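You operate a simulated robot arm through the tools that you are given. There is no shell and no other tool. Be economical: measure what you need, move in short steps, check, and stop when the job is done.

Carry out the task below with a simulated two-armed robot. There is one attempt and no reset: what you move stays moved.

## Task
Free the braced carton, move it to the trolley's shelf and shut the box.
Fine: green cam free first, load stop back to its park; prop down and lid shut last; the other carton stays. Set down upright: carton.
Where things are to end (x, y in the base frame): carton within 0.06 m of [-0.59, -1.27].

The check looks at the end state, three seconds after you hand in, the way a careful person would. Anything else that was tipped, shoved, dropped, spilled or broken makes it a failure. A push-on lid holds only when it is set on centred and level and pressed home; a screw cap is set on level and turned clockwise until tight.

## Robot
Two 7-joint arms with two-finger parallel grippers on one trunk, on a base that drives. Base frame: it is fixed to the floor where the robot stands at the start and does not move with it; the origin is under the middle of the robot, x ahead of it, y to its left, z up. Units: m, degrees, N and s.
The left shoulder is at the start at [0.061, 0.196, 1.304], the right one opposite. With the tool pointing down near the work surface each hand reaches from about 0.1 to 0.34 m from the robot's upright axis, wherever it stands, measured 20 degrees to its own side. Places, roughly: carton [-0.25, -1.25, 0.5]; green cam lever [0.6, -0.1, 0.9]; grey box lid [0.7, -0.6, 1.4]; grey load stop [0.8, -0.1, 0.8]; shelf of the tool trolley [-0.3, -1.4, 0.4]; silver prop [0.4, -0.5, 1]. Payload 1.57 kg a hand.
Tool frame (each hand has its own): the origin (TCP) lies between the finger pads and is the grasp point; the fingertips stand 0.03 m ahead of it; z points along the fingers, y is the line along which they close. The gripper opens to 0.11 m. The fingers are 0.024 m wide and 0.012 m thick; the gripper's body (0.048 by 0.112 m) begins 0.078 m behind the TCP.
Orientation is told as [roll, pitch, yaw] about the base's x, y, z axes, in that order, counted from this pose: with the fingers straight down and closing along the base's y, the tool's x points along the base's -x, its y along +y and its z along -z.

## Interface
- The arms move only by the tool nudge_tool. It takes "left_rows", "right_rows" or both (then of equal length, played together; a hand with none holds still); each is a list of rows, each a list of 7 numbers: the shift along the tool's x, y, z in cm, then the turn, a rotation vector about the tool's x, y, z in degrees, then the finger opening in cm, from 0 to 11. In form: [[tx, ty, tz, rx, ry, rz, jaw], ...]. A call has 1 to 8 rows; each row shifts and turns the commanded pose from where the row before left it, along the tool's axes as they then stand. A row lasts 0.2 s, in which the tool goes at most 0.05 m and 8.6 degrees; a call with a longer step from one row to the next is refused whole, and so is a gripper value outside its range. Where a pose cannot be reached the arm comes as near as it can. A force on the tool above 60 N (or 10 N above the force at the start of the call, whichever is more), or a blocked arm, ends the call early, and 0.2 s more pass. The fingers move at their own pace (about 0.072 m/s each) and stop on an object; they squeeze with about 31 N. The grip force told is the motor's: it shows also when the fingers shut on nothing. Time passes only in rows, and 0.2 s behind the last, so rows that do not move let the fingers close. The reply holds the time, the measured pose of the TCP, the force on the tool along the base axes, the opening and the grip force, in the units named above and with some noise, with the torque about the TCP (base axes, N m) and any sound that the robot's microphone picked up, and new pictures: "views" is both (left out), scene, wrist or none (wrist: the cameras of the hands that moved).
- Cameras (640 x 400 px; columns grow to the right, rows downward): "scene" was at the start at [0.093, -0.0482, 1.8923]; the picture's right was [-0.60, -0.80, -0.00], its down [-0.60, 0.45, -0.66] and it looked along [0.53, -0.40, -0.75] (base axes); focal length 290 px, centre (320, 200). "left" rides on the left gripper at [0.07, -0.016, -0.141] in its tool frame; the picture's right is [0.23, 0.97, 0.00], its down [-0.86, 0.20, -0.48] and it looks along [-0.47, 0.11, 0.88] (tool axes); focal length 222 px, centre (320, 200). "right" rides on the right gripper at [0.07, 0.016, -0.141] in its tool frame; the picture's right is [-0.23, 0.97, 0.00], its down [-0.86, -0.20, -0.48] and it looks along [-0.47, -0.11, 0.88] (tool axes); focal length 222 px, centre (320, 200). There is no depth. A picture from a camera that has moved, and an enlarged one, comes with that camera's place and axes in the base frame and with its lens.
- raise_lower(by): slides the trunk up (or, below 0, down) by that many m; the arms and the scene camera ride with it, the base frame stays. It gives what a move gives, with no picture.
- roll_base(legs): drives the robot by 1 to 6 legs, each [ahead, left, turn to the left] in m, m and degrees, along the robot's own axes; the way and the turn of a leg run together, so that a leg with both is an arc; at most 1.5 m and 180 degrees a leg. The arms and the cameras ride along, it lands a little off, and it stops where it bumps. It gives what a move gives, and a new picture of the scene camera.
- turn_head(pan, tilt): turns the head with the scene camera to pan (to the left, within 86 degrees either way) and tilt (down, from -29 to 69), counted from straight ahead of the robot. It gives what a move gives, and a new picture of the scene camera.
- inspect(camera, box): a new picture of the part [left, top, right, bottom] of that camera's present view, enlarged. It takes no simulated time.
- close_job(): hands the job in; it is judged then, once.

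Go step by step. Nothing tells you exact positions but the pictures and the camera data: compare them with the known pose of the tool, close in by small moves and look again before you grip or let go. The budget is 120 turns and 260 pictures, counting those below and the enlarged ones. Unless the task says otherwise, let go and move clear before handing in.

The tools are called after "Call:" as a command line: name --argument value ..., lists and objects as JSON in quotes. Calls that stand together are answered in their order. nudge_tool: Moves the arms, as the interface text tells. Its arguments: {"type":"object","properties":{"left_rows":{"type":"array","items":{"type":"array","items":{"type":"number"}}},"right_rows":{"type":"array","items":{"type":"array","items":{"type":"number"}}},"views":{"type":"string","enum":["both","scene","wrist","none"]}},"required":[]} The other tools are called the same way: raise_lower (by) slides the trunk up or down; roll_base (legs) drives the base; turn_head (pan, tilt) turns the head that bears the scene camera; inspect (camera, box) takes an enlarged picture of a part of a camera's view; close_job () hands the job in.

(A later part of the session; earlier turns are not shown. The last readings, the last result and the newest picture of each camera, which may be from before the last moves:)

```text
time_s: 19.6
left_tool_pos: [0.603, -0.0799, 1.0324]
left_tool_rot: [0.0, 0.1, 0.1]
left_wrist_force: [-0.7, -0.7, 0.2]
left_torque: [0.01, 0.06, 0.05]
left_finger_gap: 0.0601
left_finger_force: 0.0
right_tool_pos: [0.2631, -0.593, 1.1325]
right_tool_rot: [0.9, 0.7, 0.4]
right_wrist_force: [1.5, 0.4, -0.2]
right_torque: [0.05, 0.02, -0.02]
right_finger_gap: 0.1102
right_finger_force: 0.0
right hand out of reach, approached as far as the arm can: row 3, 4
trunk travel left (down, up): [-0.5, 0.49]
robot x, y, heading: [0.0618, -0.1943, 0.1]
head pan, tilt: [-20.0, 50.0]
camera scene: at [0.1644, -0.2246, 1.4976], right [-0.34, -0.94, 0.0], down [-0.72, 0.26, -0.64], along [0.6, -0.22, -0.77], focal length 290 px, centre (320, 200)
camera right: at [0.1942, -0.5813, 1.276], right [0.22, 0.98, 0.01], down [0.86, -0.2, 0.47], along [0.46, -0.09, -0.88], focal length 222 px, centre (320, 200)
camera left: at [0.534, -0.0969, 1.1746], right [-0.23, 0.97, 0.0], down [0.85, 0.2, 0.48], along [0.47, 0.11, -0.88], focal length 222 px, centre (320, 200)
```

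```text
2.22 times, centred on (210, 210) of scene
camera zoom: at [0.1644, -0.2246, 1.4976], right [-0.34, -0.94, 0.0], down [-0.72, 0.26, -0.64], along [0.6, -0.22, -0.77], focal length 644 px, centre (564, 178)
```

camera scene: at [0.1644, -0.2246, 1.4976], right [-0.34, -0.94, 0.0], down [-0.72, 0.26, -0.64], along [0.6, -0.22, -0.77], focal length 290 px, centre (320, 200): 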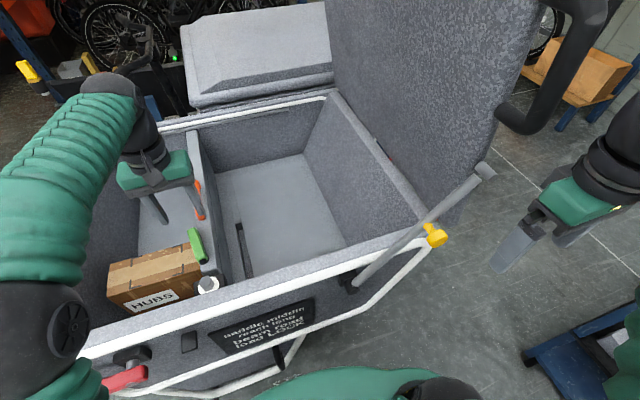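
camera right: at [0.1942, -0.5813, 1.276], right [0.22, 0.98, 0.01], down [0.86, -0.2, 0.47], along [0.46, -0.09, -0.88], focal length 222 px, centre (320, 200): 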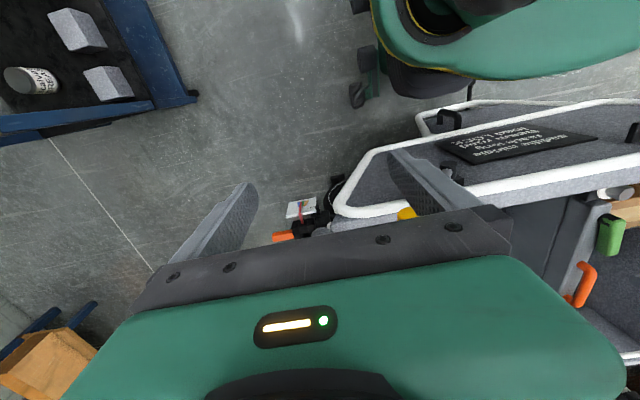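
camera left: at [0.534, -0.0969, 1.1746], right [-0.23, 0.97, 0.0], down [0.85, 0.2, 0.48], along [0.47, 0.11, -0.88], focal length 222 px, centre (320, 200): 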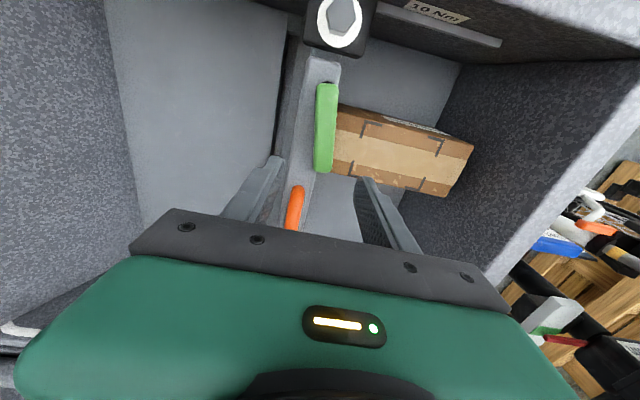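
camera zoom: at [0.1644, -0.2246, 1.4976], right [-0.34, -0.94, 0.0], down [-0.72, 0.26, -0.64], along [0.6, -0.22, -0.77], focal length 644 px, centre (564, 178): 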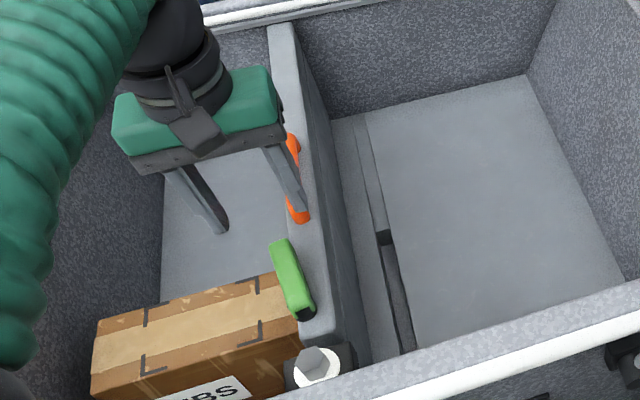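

The lever tip is at about [0.63, -0.071, 0.915] with a vertical cam disc at its near end; the carton top is at about z 0.90. I'll descend over the tip and look.

Call:
nudge_tool --left_rows '[[-0.5, 0.5, 3, 0, 0, 0, 5], [0, 0, 3, 0, 0, 0, 4.5]]' --views "both"

Call:
inspect --camera "left" --box '[220, 20, 440, 240]'

Call:
inspect --camera "scene" --box '[100, 130, 240, 320]'

```text
time_s: 20.2
left_tool_pos: [0.6088, -0.0718, 0.97]
left_tool_rot: [-0.2, 0.0, 0.1]
left_wrist_force: [0.5, -0.6, -0.9]
left_torque: [0.01, 0.02, 0.01]
left_finger_gap: 0.0451
left_finger_force: 0.1
right_tool_pos: [0.2611, -0.5916, 1.1344]
right_tool_rot: [0.6, 0.7, 0.0]
right_wrist_force: [0.2, 0.3, -1.0]
right_torque: [-0.02, 0.0, -0.01]
right_finger_gap: 0.1098
right_finger_force: 0.0
trunk travel left (down, up): [-0.5, 0.49]
robot x, y, heading: [0.0604, -0.1928, -0.0]
head pan, tilt: [-20.0, 50.0]
camera scene: at [0.1642, -0.2208, 1.4976], right [-0.34, -0.94, 0.0], down [-0.72, 0.26, -0.64], along [0.6, -0.22, -0.77], focal length 290 px, centre (320, 200)
camera left: at [0.5391, -0.0896, 1.1125], right [-0.23, 0.97, 0.0], down [0.85, 0.2, 0.48], along [0.47, 0.11, -0.88], focal length 222 px, centre (320, 200)
```

scene: 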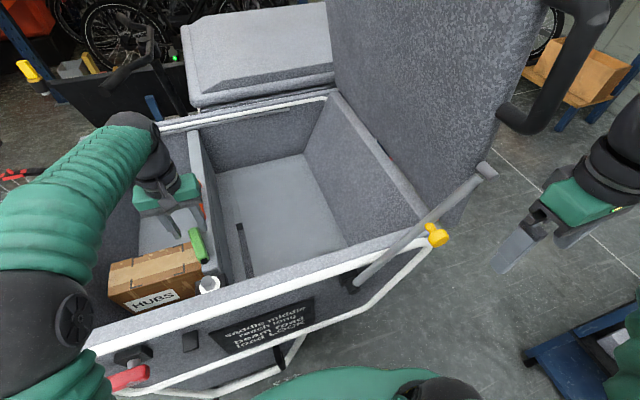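
left: 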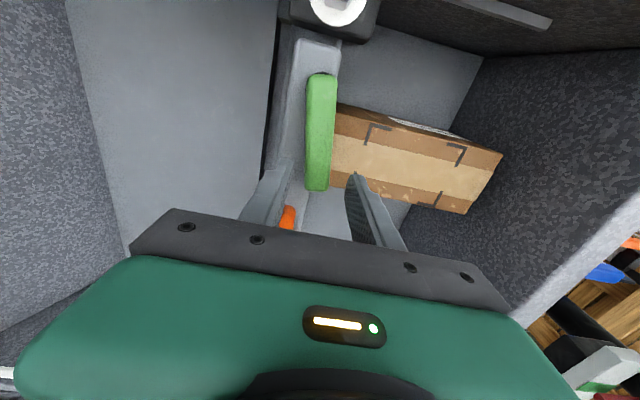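

```text
1.82 times, centred on (330, 130) of left
camera zoom: at [0.5391, -0.0896, 1.1125], right [-0.23, 0.97, 0.0], down [0.85, 0.2, 0.48], along [0.47, 0.11, -0.88], focal length 404 px, centre (302, 327)
```

zoom: 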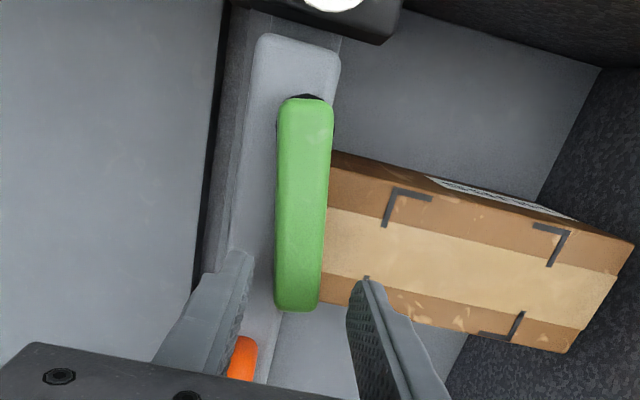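

```text
2.11 times, centred on (170, 225) of scene
camera zoom: at [0.1642, -0.2208, 1.4976], right [-0.34, -0.94, 0.0], down [-0.72, 0.26, -0.64], along [0.6, -0.22, -0.77], focal length 610 px, centre (636, 147)
```

zoom: 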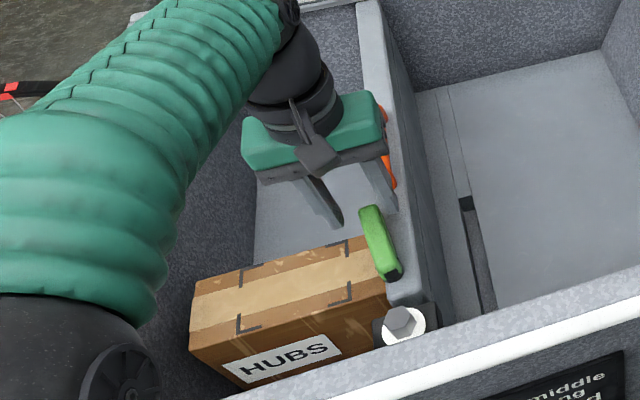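

The fingers straddle the lever tip. I'll lower 3 cm and grip lightly.

Call:
nudge_tool --left_rows '[[0, 0, 1.5, 0, 0, 0, 4.5], [0, 0, 1.5, 0, 0, 0, 4.5], [0, 0, 0, 0, 0, 0, 1], [0, 0, 0, 0, 0, 0, 1]]' --views "both"

Call:
inspect --camera "left" --box '[220, 20, 440, 240]'

```text
time_s: 21.2
left_tool_pos: [0.61, -0.075, 0.9442]
left_tool_rot: [-0.1, -0.2, 0.1]
left_wrist_force: [1.6, -4.5, 16.2]
left_torque: [-0.11, 0.04, 0.71]
left_finger_gap: 0.026
left_finger_force: 36.4
right_tool_pos: [0.2597, -0.5944, 1.134]
right_tool_rot: [0.9, 0.5, 0.0]
right_wrist_force: [-0.1, 0.2, -1.1]
right_torque: [0.01, -0.02, 0.04]
right_finger_gap: 0.1101
right_finger_force: 0.0
trunk travel left (down, up): [-0.5, 0.49]
robot x, y, heading: [0.057, -0.1968, 0.2]
head pan, tilt: [-20.0, 50.0]
camera scene: at [0.1605, -0.2234, 1.4978], right [-0.34, -0.94, 0.0], down [-0.72, 0.26, -0.64], along [0.6, -0.22, -0.77], focal length 290 px, centre (320, 200)
camera left: at [0.5376, -0.0922, 1.0857], right [-0.23, 0.97, 0.0], down [0.85, 0.2, 0.48], along [0.47, 0.11, -0.88], focal length 222 px, centre (320, 200)
```

scene: 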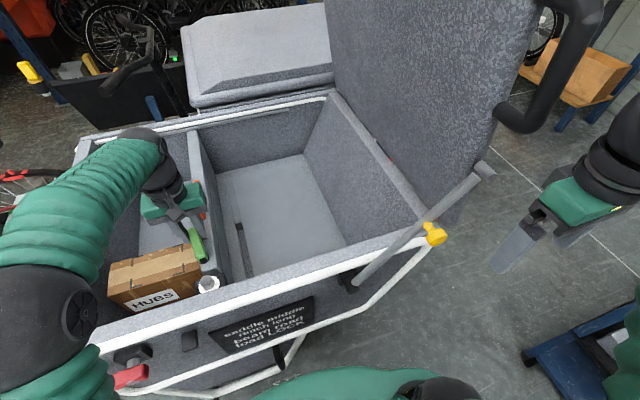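
left: 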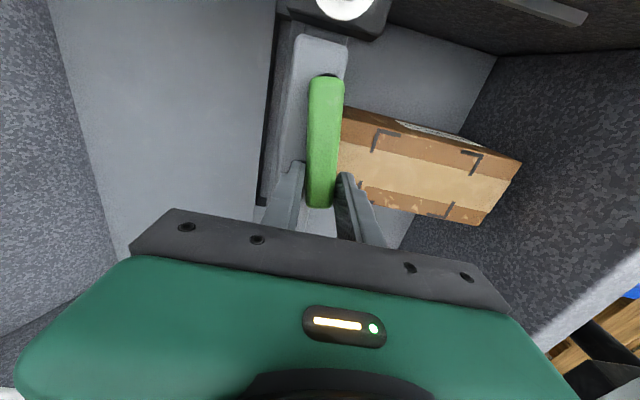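

```text
1.82 times, centred on (330, 130) of left
camera zoom: at [0.5376, -0.0922, 1.0857], right [-0.23, 0.97, 0.0], down [0.85, 0.2, 0.48], along [0.47, 0.11, -0.88], focal length 404 px, centre (302, 327)
```

zoom: 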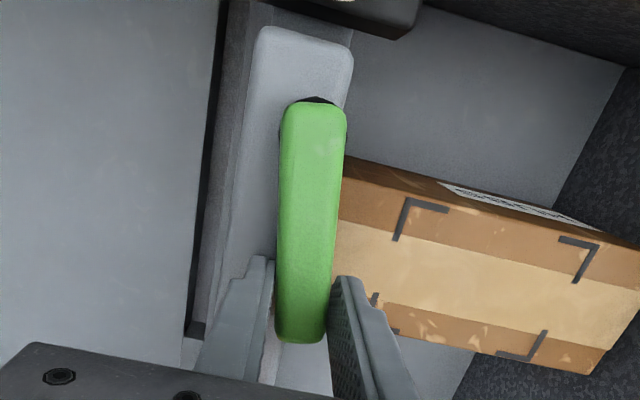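

Gripped (gap 26 mm), with the tips pressing on something below. I'll ease up slightly, which also tests whether the lever lifts.

Call:
nudge_tool --left_rows '[[0, 0, -0.5, 0, 0, 0, 1], [0, 0, -0.5, 0, 0, 0, 1], [0, 0, -0.5, 0, 0, 0, 1]]' --views "wrist"

Call:
inspect --camera "left" --box '[220, 20, 440, 240]'

```text
time_s: 22.0
left_tool_pos: [0.6106, -0.0735, 0.9531]
left_tool_rot: [0.0, 0.2, 0.1]
left_wrist_force: [-2.5, -7.0, -27.0]
left_torque: [-0.09, -0.3, 1.08]
left_finger_gap: 0.0259
left_finger_force: 36.8
right_tool_pos: [0.2646, -0.5942, 1.1319]
right_tool_rot: [1.0, 0.9, 0.2]
right_wrist_force: [-0.3, -0.4, 0.3]
right_torque: [0.0, 0.01, -0.05]
right_finger_gap: 0.11
right_finger_force: 0.0
trunk travel left (down, up): [-0.5, 0.49]
robot x, y, heading: [0.0605, -0.1952, 0.2]
head pan, tilt: [-20.0, 50.0]
camera left: at [0.5409, -0.0916, 1.0966], right [-0.23, 0.97, 0.0], down [0.86, 0.2, 0.47], along [0.46, 0.11, -0.88], focal length 222 px, centre (320, 200)
```

left: 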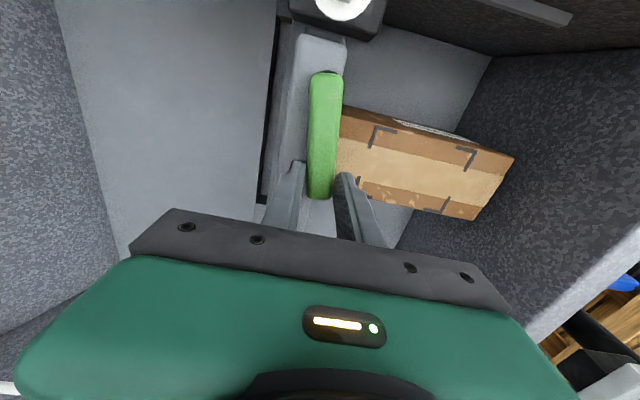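

```text
1.82 times, centred on (330, 130) of left
camera zoom: at [0.5409, -0.0916, 1.0966], right [-0.23, 0.97, 0.0], down [0.86, 0.2, 0.47], along [0.46, 0.11, -0.88], focal length 404 px, centre (302, 327)
```

zoom: 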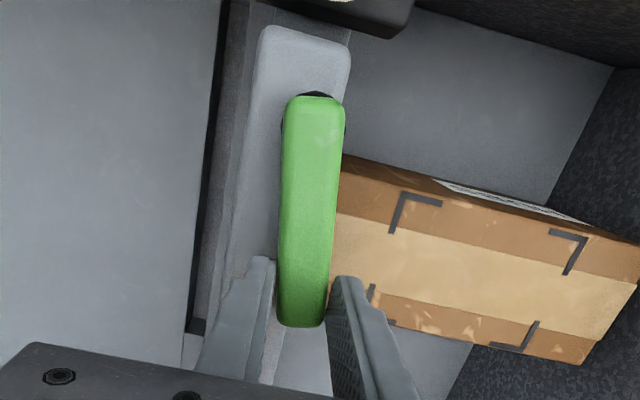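

The lever doesn't lift (27 N up), so it swings horizontally. I'll relax the lift and try a small swing to the right about the pivot.

Call:
nudge_tool --left_rows '[[0, 0, 0.7, 0, 0, 0, 1], [0.07, -0.97, 0, 0, 0, 8, 1], [0.07, -0.97, 0, 0, 0, 8, 1]]' --views "wrist"

Call:
inspect --camera "left" --box '[220, 20, 440, 240]'

```text
time_s: 22.8
left_tool_pos: [0.6057, -0.0776, 0.9522]
left_tool_rot: [0.1, -0.5, -15.4]
left_wrist_force: [10.9, 37.1, 28.4]
left_torque: [1.16, -0.47, 1.55]
left_finger_gap: 0.0342
left_finger_force: 41.5
right_tool_pos: [0.2608, -0.582, 1.1392]
right_tool_rot: [-0.1, 0.4, 0.3]
right_wrist_force: [1.2, -0.8, -0.6]
right_torque: [0.01, 0.03, 0.01]
right_finger_gap: 0.11
right_finger_force: 0.1
trunk travel left (down, up): [-0.5, 0.49]
robot x, y, heading: [0.0598, -0.1936, -0.0]
head pan, tilt: [-20.0, 50.0]
camera left: at [0.5328, -0.0759, 1.093], right [0.04, 1.0, 0.0], down [0.87, -0.04, 0.49], along [0.49, -0.02, -0.87], focal length 222 px, centre (320, 200)
```

left: 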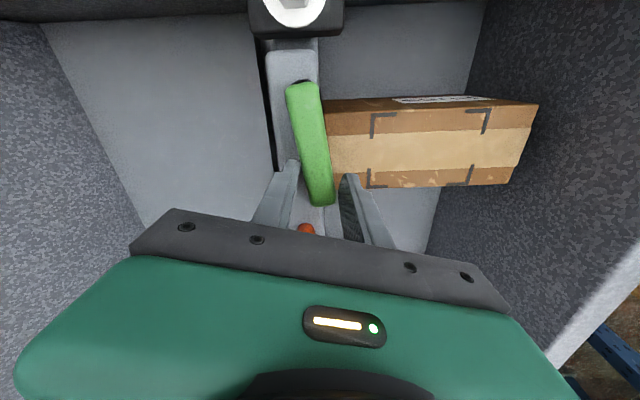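

```text
1.82 times, centred on (330, 130) of left
camera zoom: at [0.5328, -0.0759, 1.093], right [0.04, 1.0, 0.0], down [0.87, -0.04, 0.49], along [0.49, -0.02, -0.87], focal length 404 px, centre (302, 327)
```

zoom: 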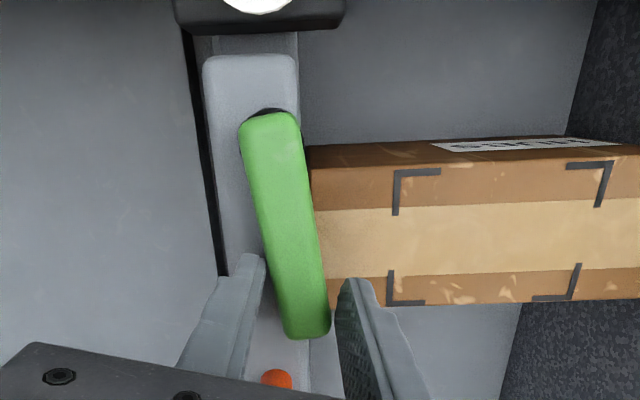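

It is blocked to the right, and the lever sits angled about 10° toward the carton. I'll release, realign with it and try swinging to the left.

Call:
nudge_tool --left_rows '[[0, 0, 0, 0, 0, 0, 5], [0, 0, -1, 0, 0, 0, 5], [0, 0.9, 0, 0, 0, -8, 5], [0, 0.9, 0, 0, 0, -8, 5], [0, 0.3, 0, 0, 0, -8, 5], [0, 0, 0, 0, 0, 0, 5]]' --views "wrist"

Call:
inspect --camera "left" --box '[220, 20, 440, 240]'

```text
time_s: 24.2
left_tool_pos: [0.6105, -0.0713, 0.9588]
left_tool_rot: [-0.3, 0.0, 8.2]
left_wrist_force: [0.0, 0.5, 0.2]
left_torque: [-0.01, 0.01, -0.02]
left_finger_gap: 0.0501
left_finger_force: 0.1
right_tool_pos: [0.2619, -0.5921, 1.1326]
right_tool_rot: [0.6, 0.7, 0.2]
right_wrist_force: [0.7, 0.1, 1.0]
right_torque: [-0.01, 0.02, 0.02]
right_finger_gap: 0.11
right_finger_force: 0.2
trunk travel left (down, up): [-0.5, 0.49]
robot x, y, heading: [0.0597, -0.1976, 0.1]
head pan, tilt: [-20.0, 50.0]
camera left: at [0.5422, -0.0982, 1.1012], right [-0.36, 0.93, 0.0], down [0.82, 0.32, 0.48], along [0.45, 0.17, -0.88], focal length 222 px, centre (320, 200)
```

left: 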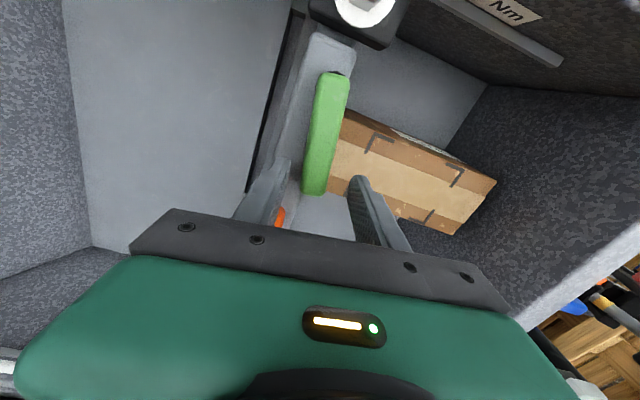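

```text
1.82 times, centred on (330, 130) of left
camera zoom: at [0.5422, -0.0982, 1.1012], right [-0.36, 0.93, 0.0], down [0.82, 0.32, 0.48], along [0.45, 0.17, -0.88], focal length 404 px, centre (302, 327)
```

zoom: 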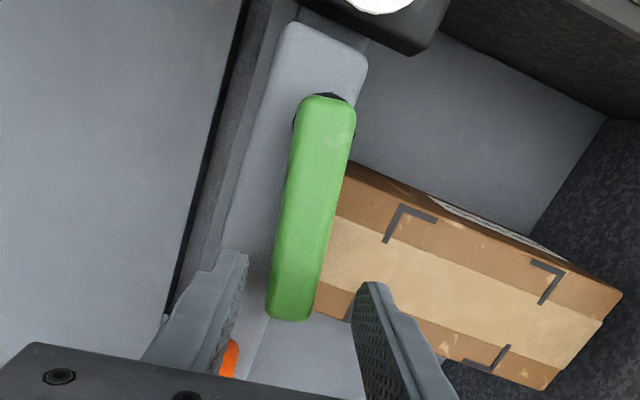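

Call:
nudge_tool --left_rows '[[0, 0, 1.1, 0, 0, 0, 4.5], [0, 0, 0, 0, 0, 0, 1], [0, 0, 0, 0, 0, 0, 1], [0.07, 0.97, 0, 0, 0, -8, 1], [0.07, 0.97, 0, 0, 0, -8, 1]]' --views "wrist"

Call:
inspect --camera "left" --box '[220, 20, 440, 240]'

```text
time_s: 25.4
left_tool_pos: [0.6038, -0.0584, 0.9467]
left_tool_rot: [-0.1, 0.0, 24.2]
left_wrist_force: [2.7, -16.3, -1.9]
left_torque: [0.05, -0.64, 0.98]
left_finger_gap: 0.022
left_finger_force: 34.4
right_tool_pos: [0.2625, -0.5976, 1.1297]
right_tool_rot: [1.1, 0.9, 0.0]
right_wrist_force: [0.3, -0.7, 0.1]
right_torque: [0.0, 0.0, 0.02]
right_finger_gap: 0.11
right_finger_force: 0.2
trunk travel left (down, up): [-0.5, 0.49]
robot x, y, heading: [0.0611, -0.1948, 0.3]
head pan, tilt: [-20.0, 50.0]
camera left: at [0.5475, -0.1034, 1.0898], right [-0.61, 0.8, 0.0], down [0.7, 0.53, 0.48], along [0.38, 0.29, -0.88], focal length 222 px, centre (320, 200)
```

left: 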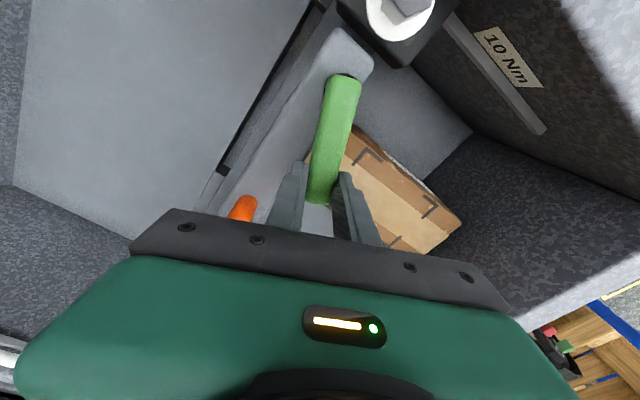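

```text
1.82 times, centred on (330, 130) of left
camera zoom: at [0.5475, -0.1034, 1.0898], right [-0.61, 0.8, 0.0], down [0.7, 0.53, 0.48], along [0.38, 0.29, -0.88], focal length 404 px, centre (302, 327)
```

zoom: 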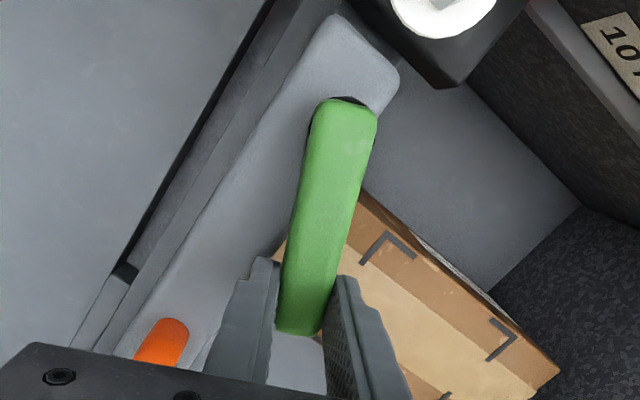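

The lever swings left. I'll continue the arc.

Call:
nudge_tool --left_rows '[[0.07, 0.97, 0, 0, 0, -8, 1], [0.07, 0.97, 0, 0, 0, -8, 1], [0.07, 0.97, 0, 0, 0, -8, 1], [0.07, 0.97, 0, 0, 0, -8, 1]]' --views "both"

Call:
inspect --camera "left" --box '[220, 20, 440, 240]'

```text
time_s: 26.4
left_tool_pos: [0.5803, -0.0249, 0.9475]
left_tool_rot: [-0.1, -0.1, 56.3]
left_wrist_force: [11.5, -6.3, 7.3]
left_torque: [0.22, -0.27, 0.8]
left_finger_gap: 0.0219
left_finger_force: 34.3
right_tool_pos: [0.2633, -0.5957, 1.1325]
right_tool_rot: [0.9, 0.8, 0.3]
right_wrist_force: [0.4, -0.5, -0.2]
right_torque: [-0.01, -0.03, -0.01]
right_finger_gap: 0.11
right_finger_force: 0.0
trunk travel left (down, up): [-0.5, 0.49]
robot x, y, heading: [0.061, -0.1994, 0.2]
head pan, tilt: [-20.0, 50.0]
camera scene: at [0.165, -0.2236, 1.4957], right [-0.34, -0.94, 0.0], down [-0.72, 0.26, -0.64], along [0.6, -0.22, -0.77], focal length 290 px, centre (320, 200)
camera left: at [0.5556, -0.0926, 1.0897], right [-0.94, 0.35, 0.0], down [0.31, 0.82, 0.48], along [0.17, 0.45, -0.88], focal length 222 px, centre (320, 200)
```

scene: 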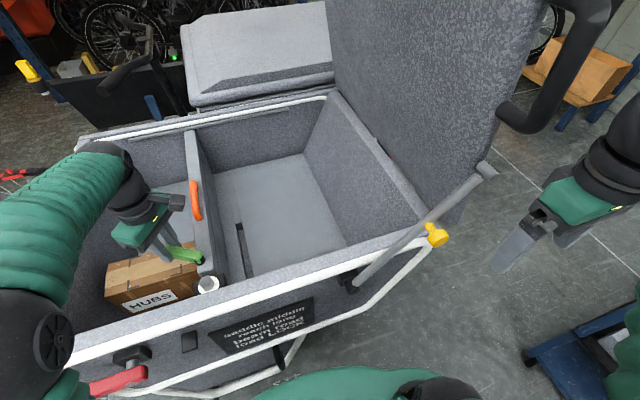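
left: 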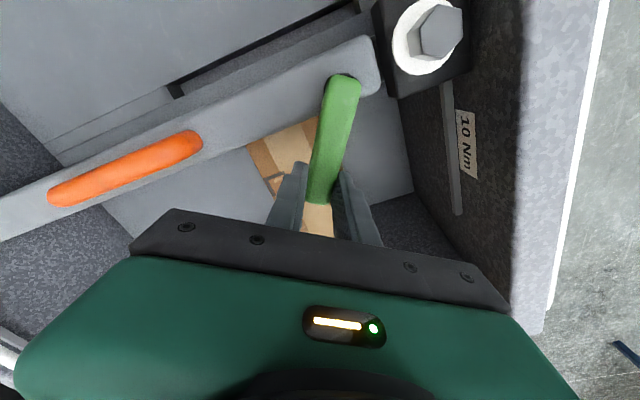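

```text
1.82 times, centred on (330, 130) of left
camera zoom: at [0.5556, -0.0926, 1.0897], right [-0.94, 0.35, 0.0], down [0.31, 0.82, 0.48], along [0.17, 0.45, -0.88], focal length 404 px, centre (302, 327)
```

zoom: 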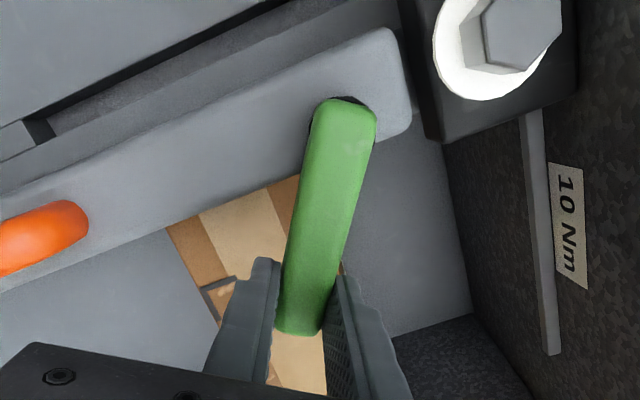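

Call:
nudge_tool --left_rows '[[0.07, 0.97, 0, 0, 0, -8, 1], [0.07, 0.97, 0, 0, 0, -8, 1], [0.07, 0.97, 0, 0, 0, -8, 1]]' --views "both"

Call:
inspect --camera "left" --box '[220, 20, 440, 240]'

```text
time_s: 27.2
left_tool_pos: [0.5542, -0.014, 0.9465]
left_tool_rot: [0.0, 0.0, 80.3]
left_wrist_force: [14.8, -1.8, 14.4]
left_torque: [0.28, -0.38, 1.06]
left_finger_gap: 0.0227
left_finger_force: 34.9
right_tool_pos: [0.2623, -0.5952, 1.133]
right_tool_rot: [0.9, 0.9, 0.1]
right_wrist_force: [-0.7, 0.8, 0.1]
right_torque: [-0.03, 0.0, -0.03]
right_finger_gap: 0.1099
right_finger_force: 0.1
trunk travel left (down, up): [-0.5, 0.49]
robot x, y, heading: [0.0607, -0.1923, -0.0]
head pan, tilt: [-20.0, 50.0]
camera scene: at [0.1646, -0.2229, 1.496], right [-0.34, -0.94, 0.0], down [-0.72, 0.26, -0.64], along [0.6, -0.22, -0.77], focal length 290 px, centre (320, 200)
camera left: at [0.5578, -0.0868, 1.0895], right [-1.0, -0.06, 0.0], down [-0.05, 0.88, 0.48], along [-0.03, 0.48, -0.88], focal length 222 px, centre (320, 200)
```

scene: 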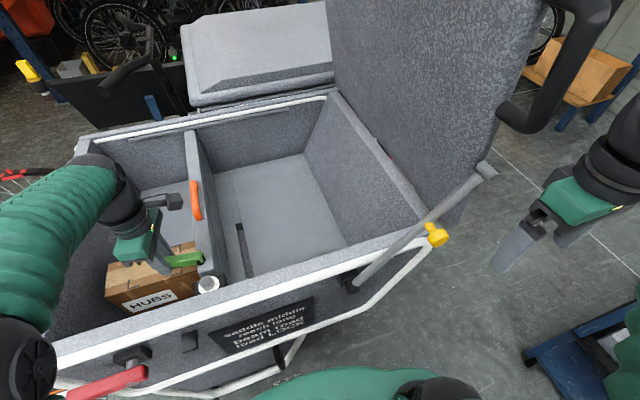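
left: 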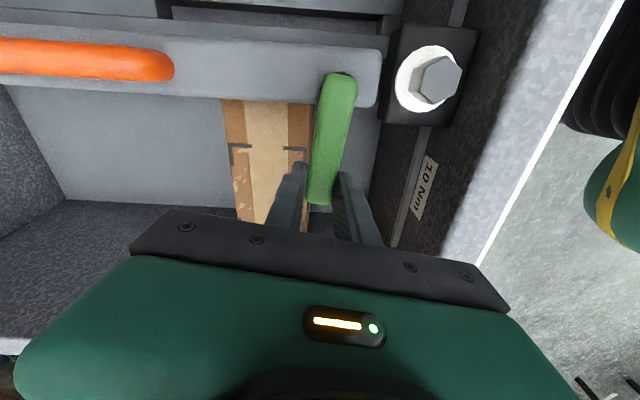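

```text
1.82 times, centred on (330, 130) of left
camera zoom: at [0.5578, -0.0868, 1.0895], right [-1.0, -0.06, 0.0], down [-0.05, 0.88, 0.48], along [-0.03, 0.48, -0.88], focal length 404 px, centre (302, 327)
```

zoom: 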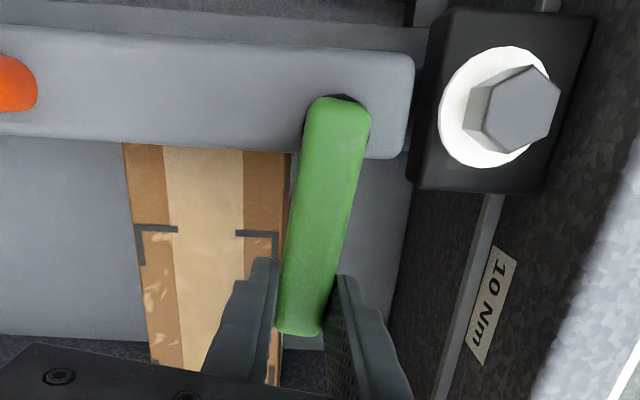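

Call:
nudge_tool --left_rows '[[0.07, 0.97, 0, 0, 0, -8, 1], [0.07, 0.97, 0, 0, 0, -8, 1]]' --views "wrist"

```text
time_s: 27.8
left_tool_pos: [0.5431, -0.0143, 0.9472]
left_tool_rot: [-0.6, 0.1, 96.1]
left_wrist_force: [46.6, -0.8, 9.9]
left_torque: [0.19, 0.01, -0.98]
left_finger_gap: 0.0235
left_finger_force: 35.6
right_tool_pos: [0.2685, -0.5949, 1.1318]
right_tool_rot: [0.9, 1.2, 0.1]
right_wrist_force: [0.1, -0.4, 0.0]
right_torque: [0.05, -0.02, 0.0]
right_finger_gap: 0.1101
right_finger_force: 0.0
trunk travel left (down, up): [-0.5, 0.49]
robot x, y, heading: [0.0613, -0.1953, 0.2]
head pan, tilt: [-20.0, 50.0]
camera left: at [0.5645, -0.0837, 1.0896], right [-0.94, -0.33, -0.01], down [-0.29, 0.83, 0.47], along [-0.15, 0.45, -0.88], focal length 222 px, centre (320, 200)
```

left: 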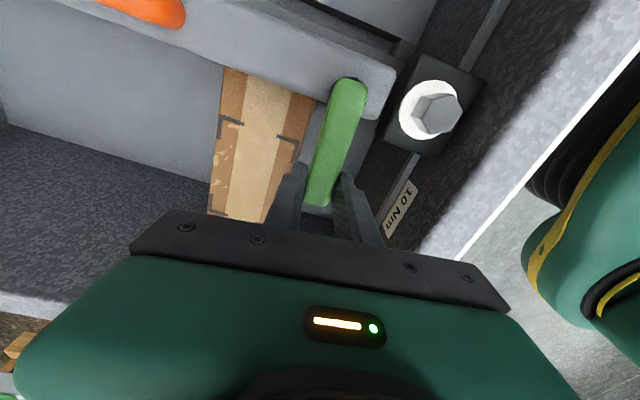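

That's the end stop at about 90°; the cam is free. I'll release and rise to look at the whole thing.

Call:
nudge_tool --left_rows '[[0, 0, 0, 0, 0, 0, 5], [0, 0, 0, 0, 0, 0, 5], [0, 0, -4, 0, 0, 0, 5], [0, 0, -4, 0, 0, 0, 5], [0, 0, 0, 0, 0, 8, 5], [0, 0, 0, 0, 0, 8, 5], [0, 0, 0, 0, 0, 8, 5], [0, 0, 0, 0, 0, 8, 5]]' --views "none"

Call:
nudge_tool --left_rows '[[0, 0, 0, 0, 0, 8, 5], [0, 0, 0, 0, 0, 8, 5], [0, 0, 0, 0, 0, 8, 5], [0, 0, 0, 0, 0, 8, 5], [0, 0, 0, 0, 0, 8, 5], [0, 0, 0, 0, 0, 8, 5], [0, 0, 0, 0, 0, 8, 5], [0, 0, 0, 0, 0, 8, 5]]' --views "both"

Call:
inspect --camera "scene" --box '[90, 110, 290, 310]'

```text
time_s: 29.6
left_tool_pos: [0.5311, -0.0127, 1.0269]
left_tool_rot: [-0.1, 0.2, 64.0]
left_wrist_force: [-0.2, 0.2, -0.3]
left_torque: [0.02, 0.04, 0.0]
left_finger_gap: 0.0505
left_finger_force: 0.1
right_tool_pos: [0.262, -0.5925, 1.1327]
right_tool_rot: [0.8, 0.7, 0.2]
right_wrist_force: [0.2, -0.9, -0.3]
right_torque: [-0.03, -0.02, 0.02]
right_finger_gap: 0.1101
right_finger_force: 0.0
trunk travel left (down, up): [-0.5, 0.49]
robot x, y, heading: [0.0568, -0.1922, -0.1]
head pan, tilt: [-20.0, 50.0]
```

```text
time_s: 31.4
left_tool_pos: [0.5342, -0.0139, 1.0275]
left_tool_rot: [0.0, 0.0, -0.2]
left_wrist_force: [0.8, -0.2, -0.5]
left_torque: [-0.01, 0.0, 0.0]
left_finger_gap: 0.0501
left_finger_force: 0.0
right_tool_pos: [0.2615, -0.5928, 1.1311]
right_tool_rot: [0.7, 0.7, 0.0]
right_wrist_force: [-0.3, -0.1, 0.7]
right_torque: [-0.04, 0.0, 0.02]
right_finger_gap: 0.1102
right_finger_force: 0.1
trunk travel left (down, up): [-0.5, 0.49]
robot x, y, heading: [0.0604, -0.1943, -0.0]
head pan, tilt: [-20.0, 50.0]
camera scene: at [0.163, -0.2209, 1.4957], right [-0.34, -0.94, 0.0], down [-0.72, 0.26, -0.64], along [0.6, -0.22, -0.77], focal length 290 px, centre (320, 200)
camera left: at [0.4629, -0.03, 1.1689], right [-0.23, 0.97, 0.0], down [0.86, 0.2, 0.48], along [0.47, 0.11, -0.88], focal length 222 px, centre (320, 200)
```

scene: 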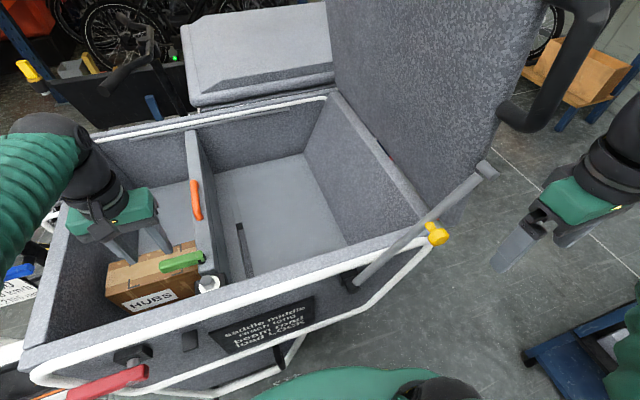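
left: 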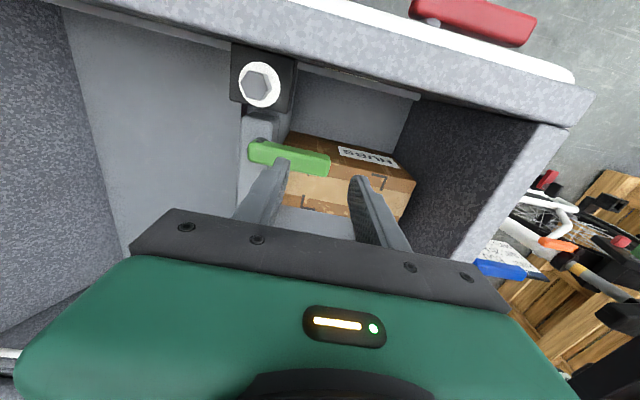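

```text
2.00 times, centred on (190, 210) of scene
camera zoom: at [0.163, -0.2209, 1.4957], right [-0.34, -0.94, 0.0], down [-0.72, 0.26, -0.64], along [0.6, -0.22, -0.77], focal length 579 px, centre (580, 180)
```

zoom: 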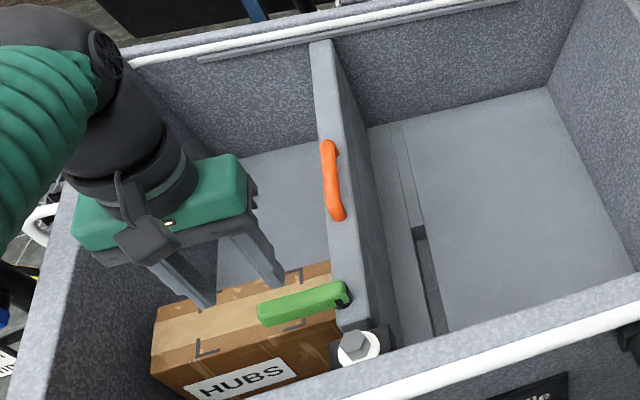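

The cam lever stays swung out. Next: the orange handle of the stop at about [0.68, -0.09].

Call:
nudge_tool --left_rows '[[-4, -2, 0, 0, 0, 0, 5], [-4, -2, 0, 0, 0, 0, 5], [-4, -2, 0, 0, 0, 0, 5], [-2.5, -1.3, 0, 0, 0, 0, 5]]' --views "both"

Call:
inspect --camera "left" --box '[220, 20, 440, 240]'

Call:
inspect --camera "scene" --box '[120, 90, 320, 290]'

```text
time_s: 32.4
left_tool_pos: [0.6799, -0.0869, 1.0262]
left_tool_rot: [-0.1, 0.3, 0.1]
left_wrist_force: [0.1, -0.3, -0.5]
left_torque: [-0.01, 0.02, 0.06]
left_finger_gap: 0.05
left_finger_force: 0.1
right_tool_pos: [0.2653, -0.5937, 1.1314]
right_tool_rot: [0.8, 1.0, 0.2]
right_wrist_force: [0.1, 0.3, 1.0]
right_torque: [-0.01, 0.03, -0.01]
right_finger_gap: 0.1098
right_finger_force: 0.0
trunk travel left (down, up): [-0.5, 0.49]
robot x, y, heading: [0.0601, -0.1946, 0.2]
head pan, tilt: [-20.0, 50.0]
camera scene: at [0.1669, -0.2217, 1.4954], right [-0.34, -0.94, 0.0], down [-0.72, 0.26, -0.64], along [0.6, -0.22, -0.77], focal length 290 px, centre (320, 200)
camera left: at [0.6102, -0.1037, 1.1691], right [-0.23, 0.97, 0.0], down [0.86, 0.2, 0.47], along [0.46, 0.11, -0.88], focal length 222 px, centre (320, 200)
```

scene: 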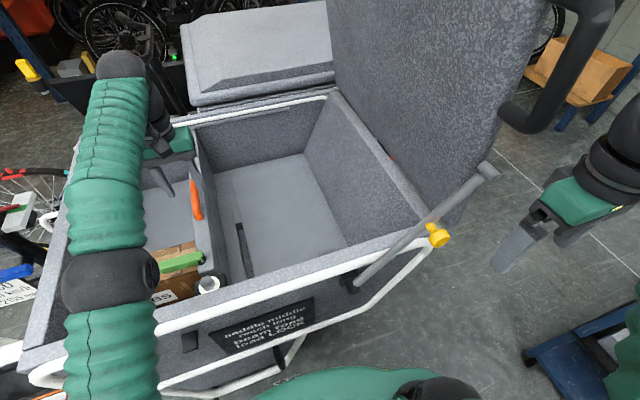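
left: 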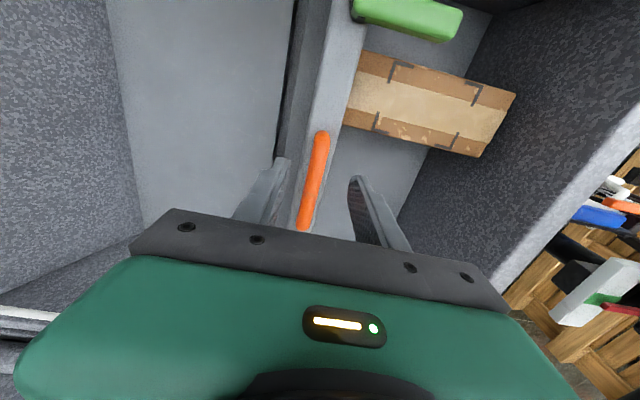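

```text
1.82 times, centred on (330, 130) of left
camera zoom: at [0.6102, -0.1037, 1.1691], right [-0.23, 0.97, 0.0], down [0.86, 0.2, 0.47], along [0.46, 0.11, -0.88], focal length 404 px, centre (302, 327)
```

zoom: 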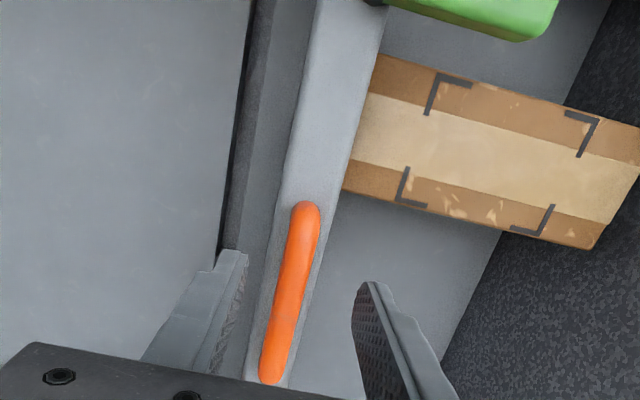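

```text
2.00 times, centred on (220, 190) of scene
camera zoom: at [0.1669, -0.2217, 1.4954], right [-0.34, -0.94, 0.0], down [-0.72, 0.26, -0.64], along [0.6, -0.22, -0.77], focal length 579 px, centre (520, 220)
```

zoom: 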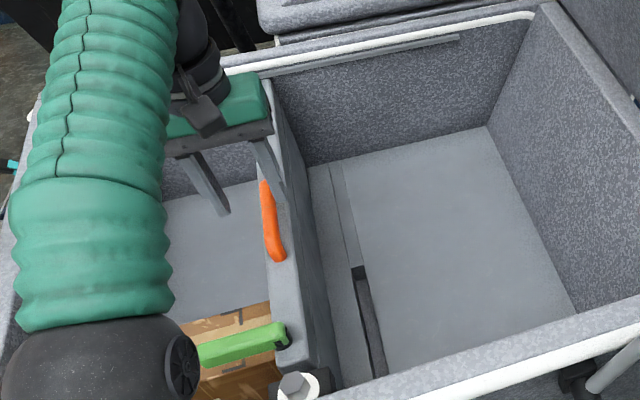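

Call:
nudge_tool --left_rows '[[-0.8, 0, 3, 0, 0, 0, 5], [-0.7, 0, 3, 0, 0, 0, 5], [0, 0, 1.5, 0, 0, 0, 5], [0, 0, 1, 0, 0, 0, 5]]' --views "wrist"

Call:
inspect --camera "left" --box '[220, 20, 440, 240]'

```text
time_s: 33.4
left_tool_pos: [0.6954, -0.0868, 0.9423]
left_tool_rot: [-0.2, -0.1, 0.1]
left_wrist_force: [0.6, 0.6, -1.4]
left_torque: [0.01, 0.01, -0.01]
left_finger_gap: 0.0501
left_finger_force: 0.1
right_tool_pos: [0.2639, -0.5935, 1.1314]
right_tool_rot: [0.9, 0.7, 0.0]
right_wrist_force: [0.9, -0.1, 0.1]
right_torque: [-0.02, -0.01, -0.01]
right_finger_gap: 0.1099
right_finger_force: 0.1
trunk travel left (down, up): [-0.5, 0.49]
robot x, y, heading: [0.0595, -0.192, 0.2]
head pan, tilt: [-20.0, 50.0]
camera left: at [0.6247, -0.1032, 1.0845], right [-0.23, 0.97, 0.0], down [0.85, 0.2, 0.48], along [0.47, 0.11, -0.88], focal length 222 px, centre (320, 200)
```

left: 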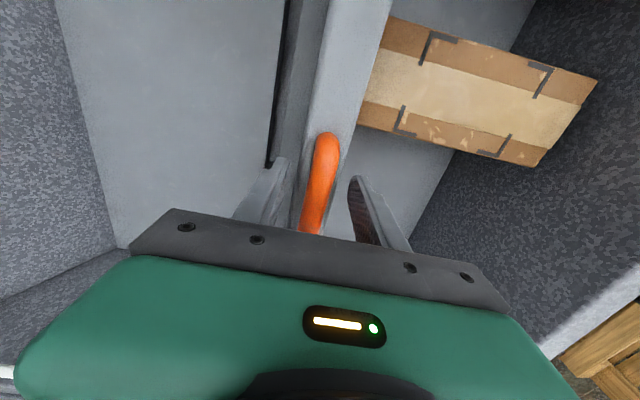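

```text
1.82 times, centred on (330, 130) of left
camera zoom: at [0.6247, -0.1032, 1.0845], right [-0.23, 0.97, 0.0], down [0.85, 0.2, 0.48], along [0.47, 0.11, -0.88], focal length 404 px, centre (302, 327)
```

zoom: 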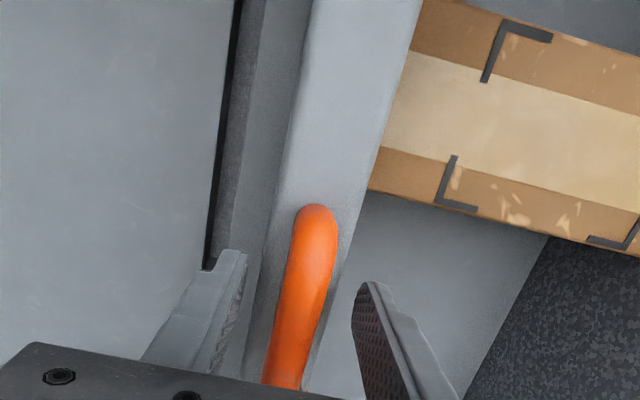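

Call:
nudge_tool --left_rows '[[0, 0, 0.8, 0, 0, 0, 5], [0, 0, 0, 0, 0, 0, 1], [0, 0, 0, 0, 0, 0, 1], [0, -1, 0, 0, 0, 0, 1], [0, -1, 0, 0, 0, 0, 1]]' --views "both"

Call:
inspect --camera "left" --box '[220, 20, 440, 240]'

```text
time_s: 34.6
left_tool_pos: [0.6931, -0.1056, 0.9361]
left_tool_rot: [-0.1, -0.2, 0.1]
left_wrist_force: [0.2, 1.9, 3.6]
left_torque: [0.09, 0.88, -0.57]
left_finger_gap: 0.0366
left_finger_force: 43.1
right_tool_pos: [0.2623, -0.5933, 1.132]
right_tool_rot: [0.7, 0.8, 0.1]
right_wrist_force: [-0.9, -0.5, 0.8]
right_torque: [0.05, 0.02, -0.04]
right_finger_gap: 0.1099
right_finger_force: 0.0
trunk travel left (down, up): [-0.5, 0.49]
robot x, y, heading: [0.0588, -0.197, -0.1]
head pan, tilt: [-20.0, 50.0]
camera scene: at [0.1636, -0.2214, 1.4956], right [-0.34, -0.94, 0.0], down [-0.72, 0.26, -0.64], along [0.6, -0.22, -0.77], focal length 290 px, centre (320, 200)
camera left: at [0.6238, -0.1233, 1.0777], right [-0.23, 0.97, 0.0], down [0.85, 0.2, 0.48], along [0.47, 0.11, -0.88], focal length 222 px, centre (320, 200)
```

scene: 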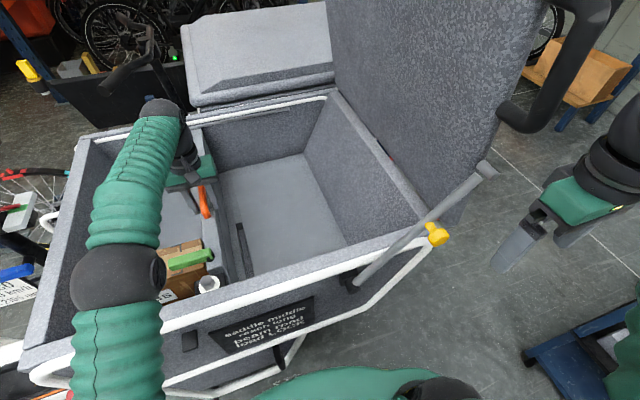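
left: 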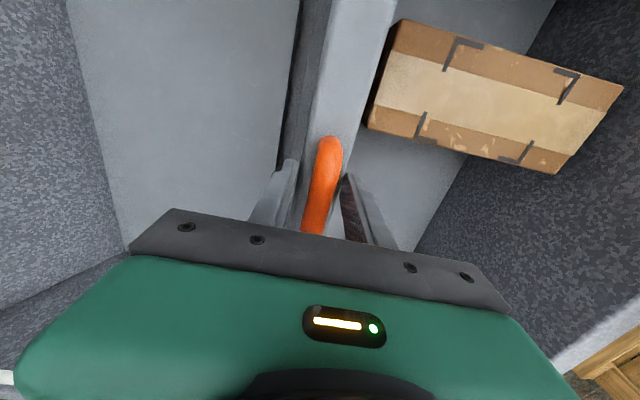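

```text
1.82 times, centred on (330, 130) of left
camera zoom: at [0.6238, -0.1233, 1.0777], right [-0.23, 0.97, 0.0], down [0.85, 0.2, 0.48], along [0.47, 0.11, -0.88], focal length 404 px, centre (302, 327)
```

zoom: 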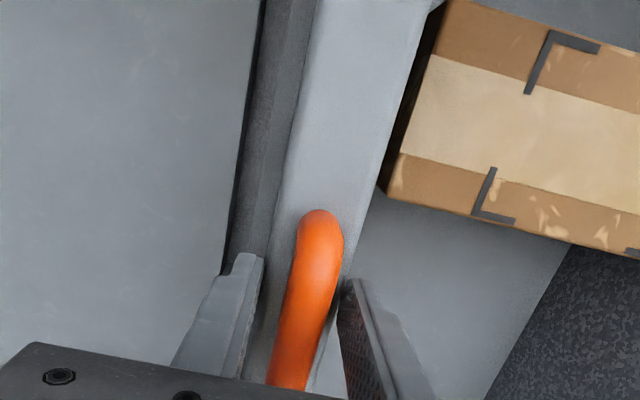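

The stop has come away from the carton and slides right. I'll keep going in steps.

Call:
nudge_tool --left_rows '[[0, -1.5, 0, 0, 0, 0, 1], [0, -1.5, 0, 0, 0, 0, 1], [0, -1.5, 0, 0, 0, 0, 1]]' --views "both"

Call:
inspect --camera "scene" --box '[120, 90, 320, 290]'

```text
time_s: 35.4
left_tool_pos: [0.6931, -0.1525, 0.9358]
left_tool_rot: [-0.2, -0.2, 0.1]
left_wrist_force: [2.8, 2.3, 7.2]
left_torque: [0.29, -0.97, -0.51]
left_finger_gap: 0.0366
left_finger_force: 42.8
right_tool_pos: [0.2618, -0.5939, 1.1321]
right_tool_rot: [0.8, 0.8, 0.1]
right_wrist_force: [-0.1, 0.3, -0.2]
right_torque: [-0.02, 0.01, 0.01]
right_finger_gap: 0.1101
right_finger_force: 0.2
trunk travel left (down, up): [-0.5, 0.49]
robot x, y, heading: [0.0593, -0.1971, 0.1]
head pan, tilt: [-20.0, 50.0]
camera scene: at [0.1628, -0.2218, 1.4957], right [-0.34, -0.94, 0.0], down [-0.72, 0.26, -0.64], along [0.6, -0.22, -0.77], focal length 290 px, centre (320, 200)
camera left: at [0.6235, -0.1692, 1.0775], right [-0.23, 0.97, 0.0], down [0.85, 0.2, 0.48], along [0.47, 0.11, -0.88], focal length 222 px, centre (320, 200)
```

scene: 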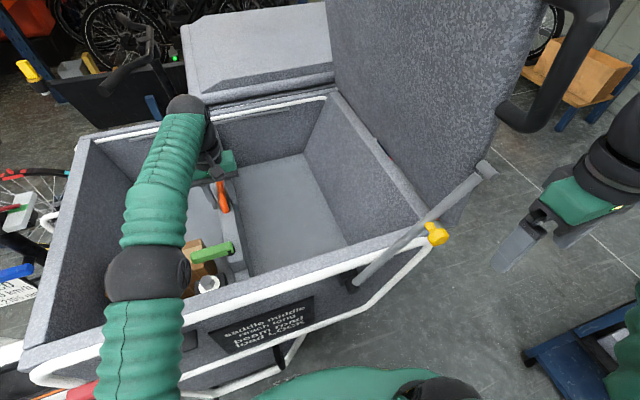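
left: 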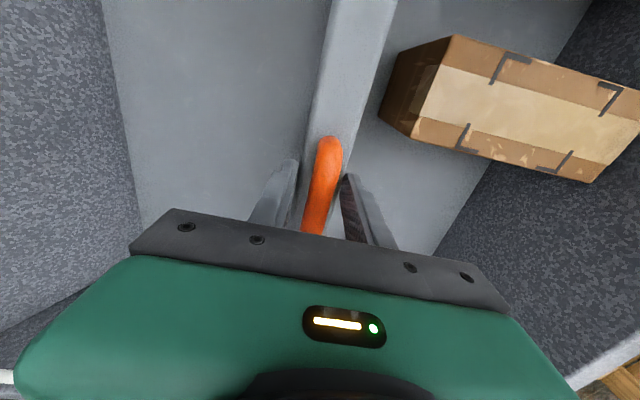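

```text
2.00 times, centred on (220, 190) of scene
camera zoom: at [0.1628, -0.2218, 1.4957], right [-0.34, -0.94, 0.0], down [-0.72, 0.26, -0.64], along [0.6, -0.22, -0.77], focal length 579 px, centre (520, 220)
```

zoom: 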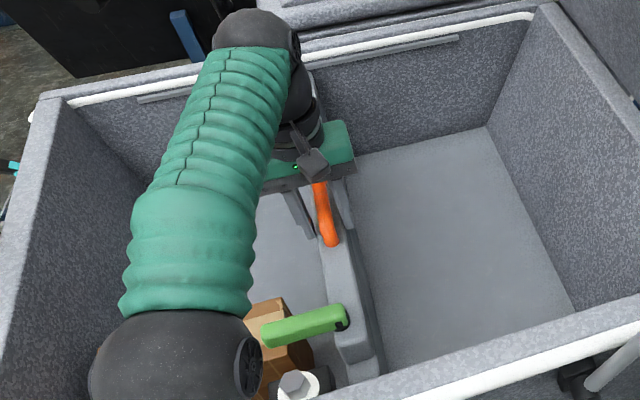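

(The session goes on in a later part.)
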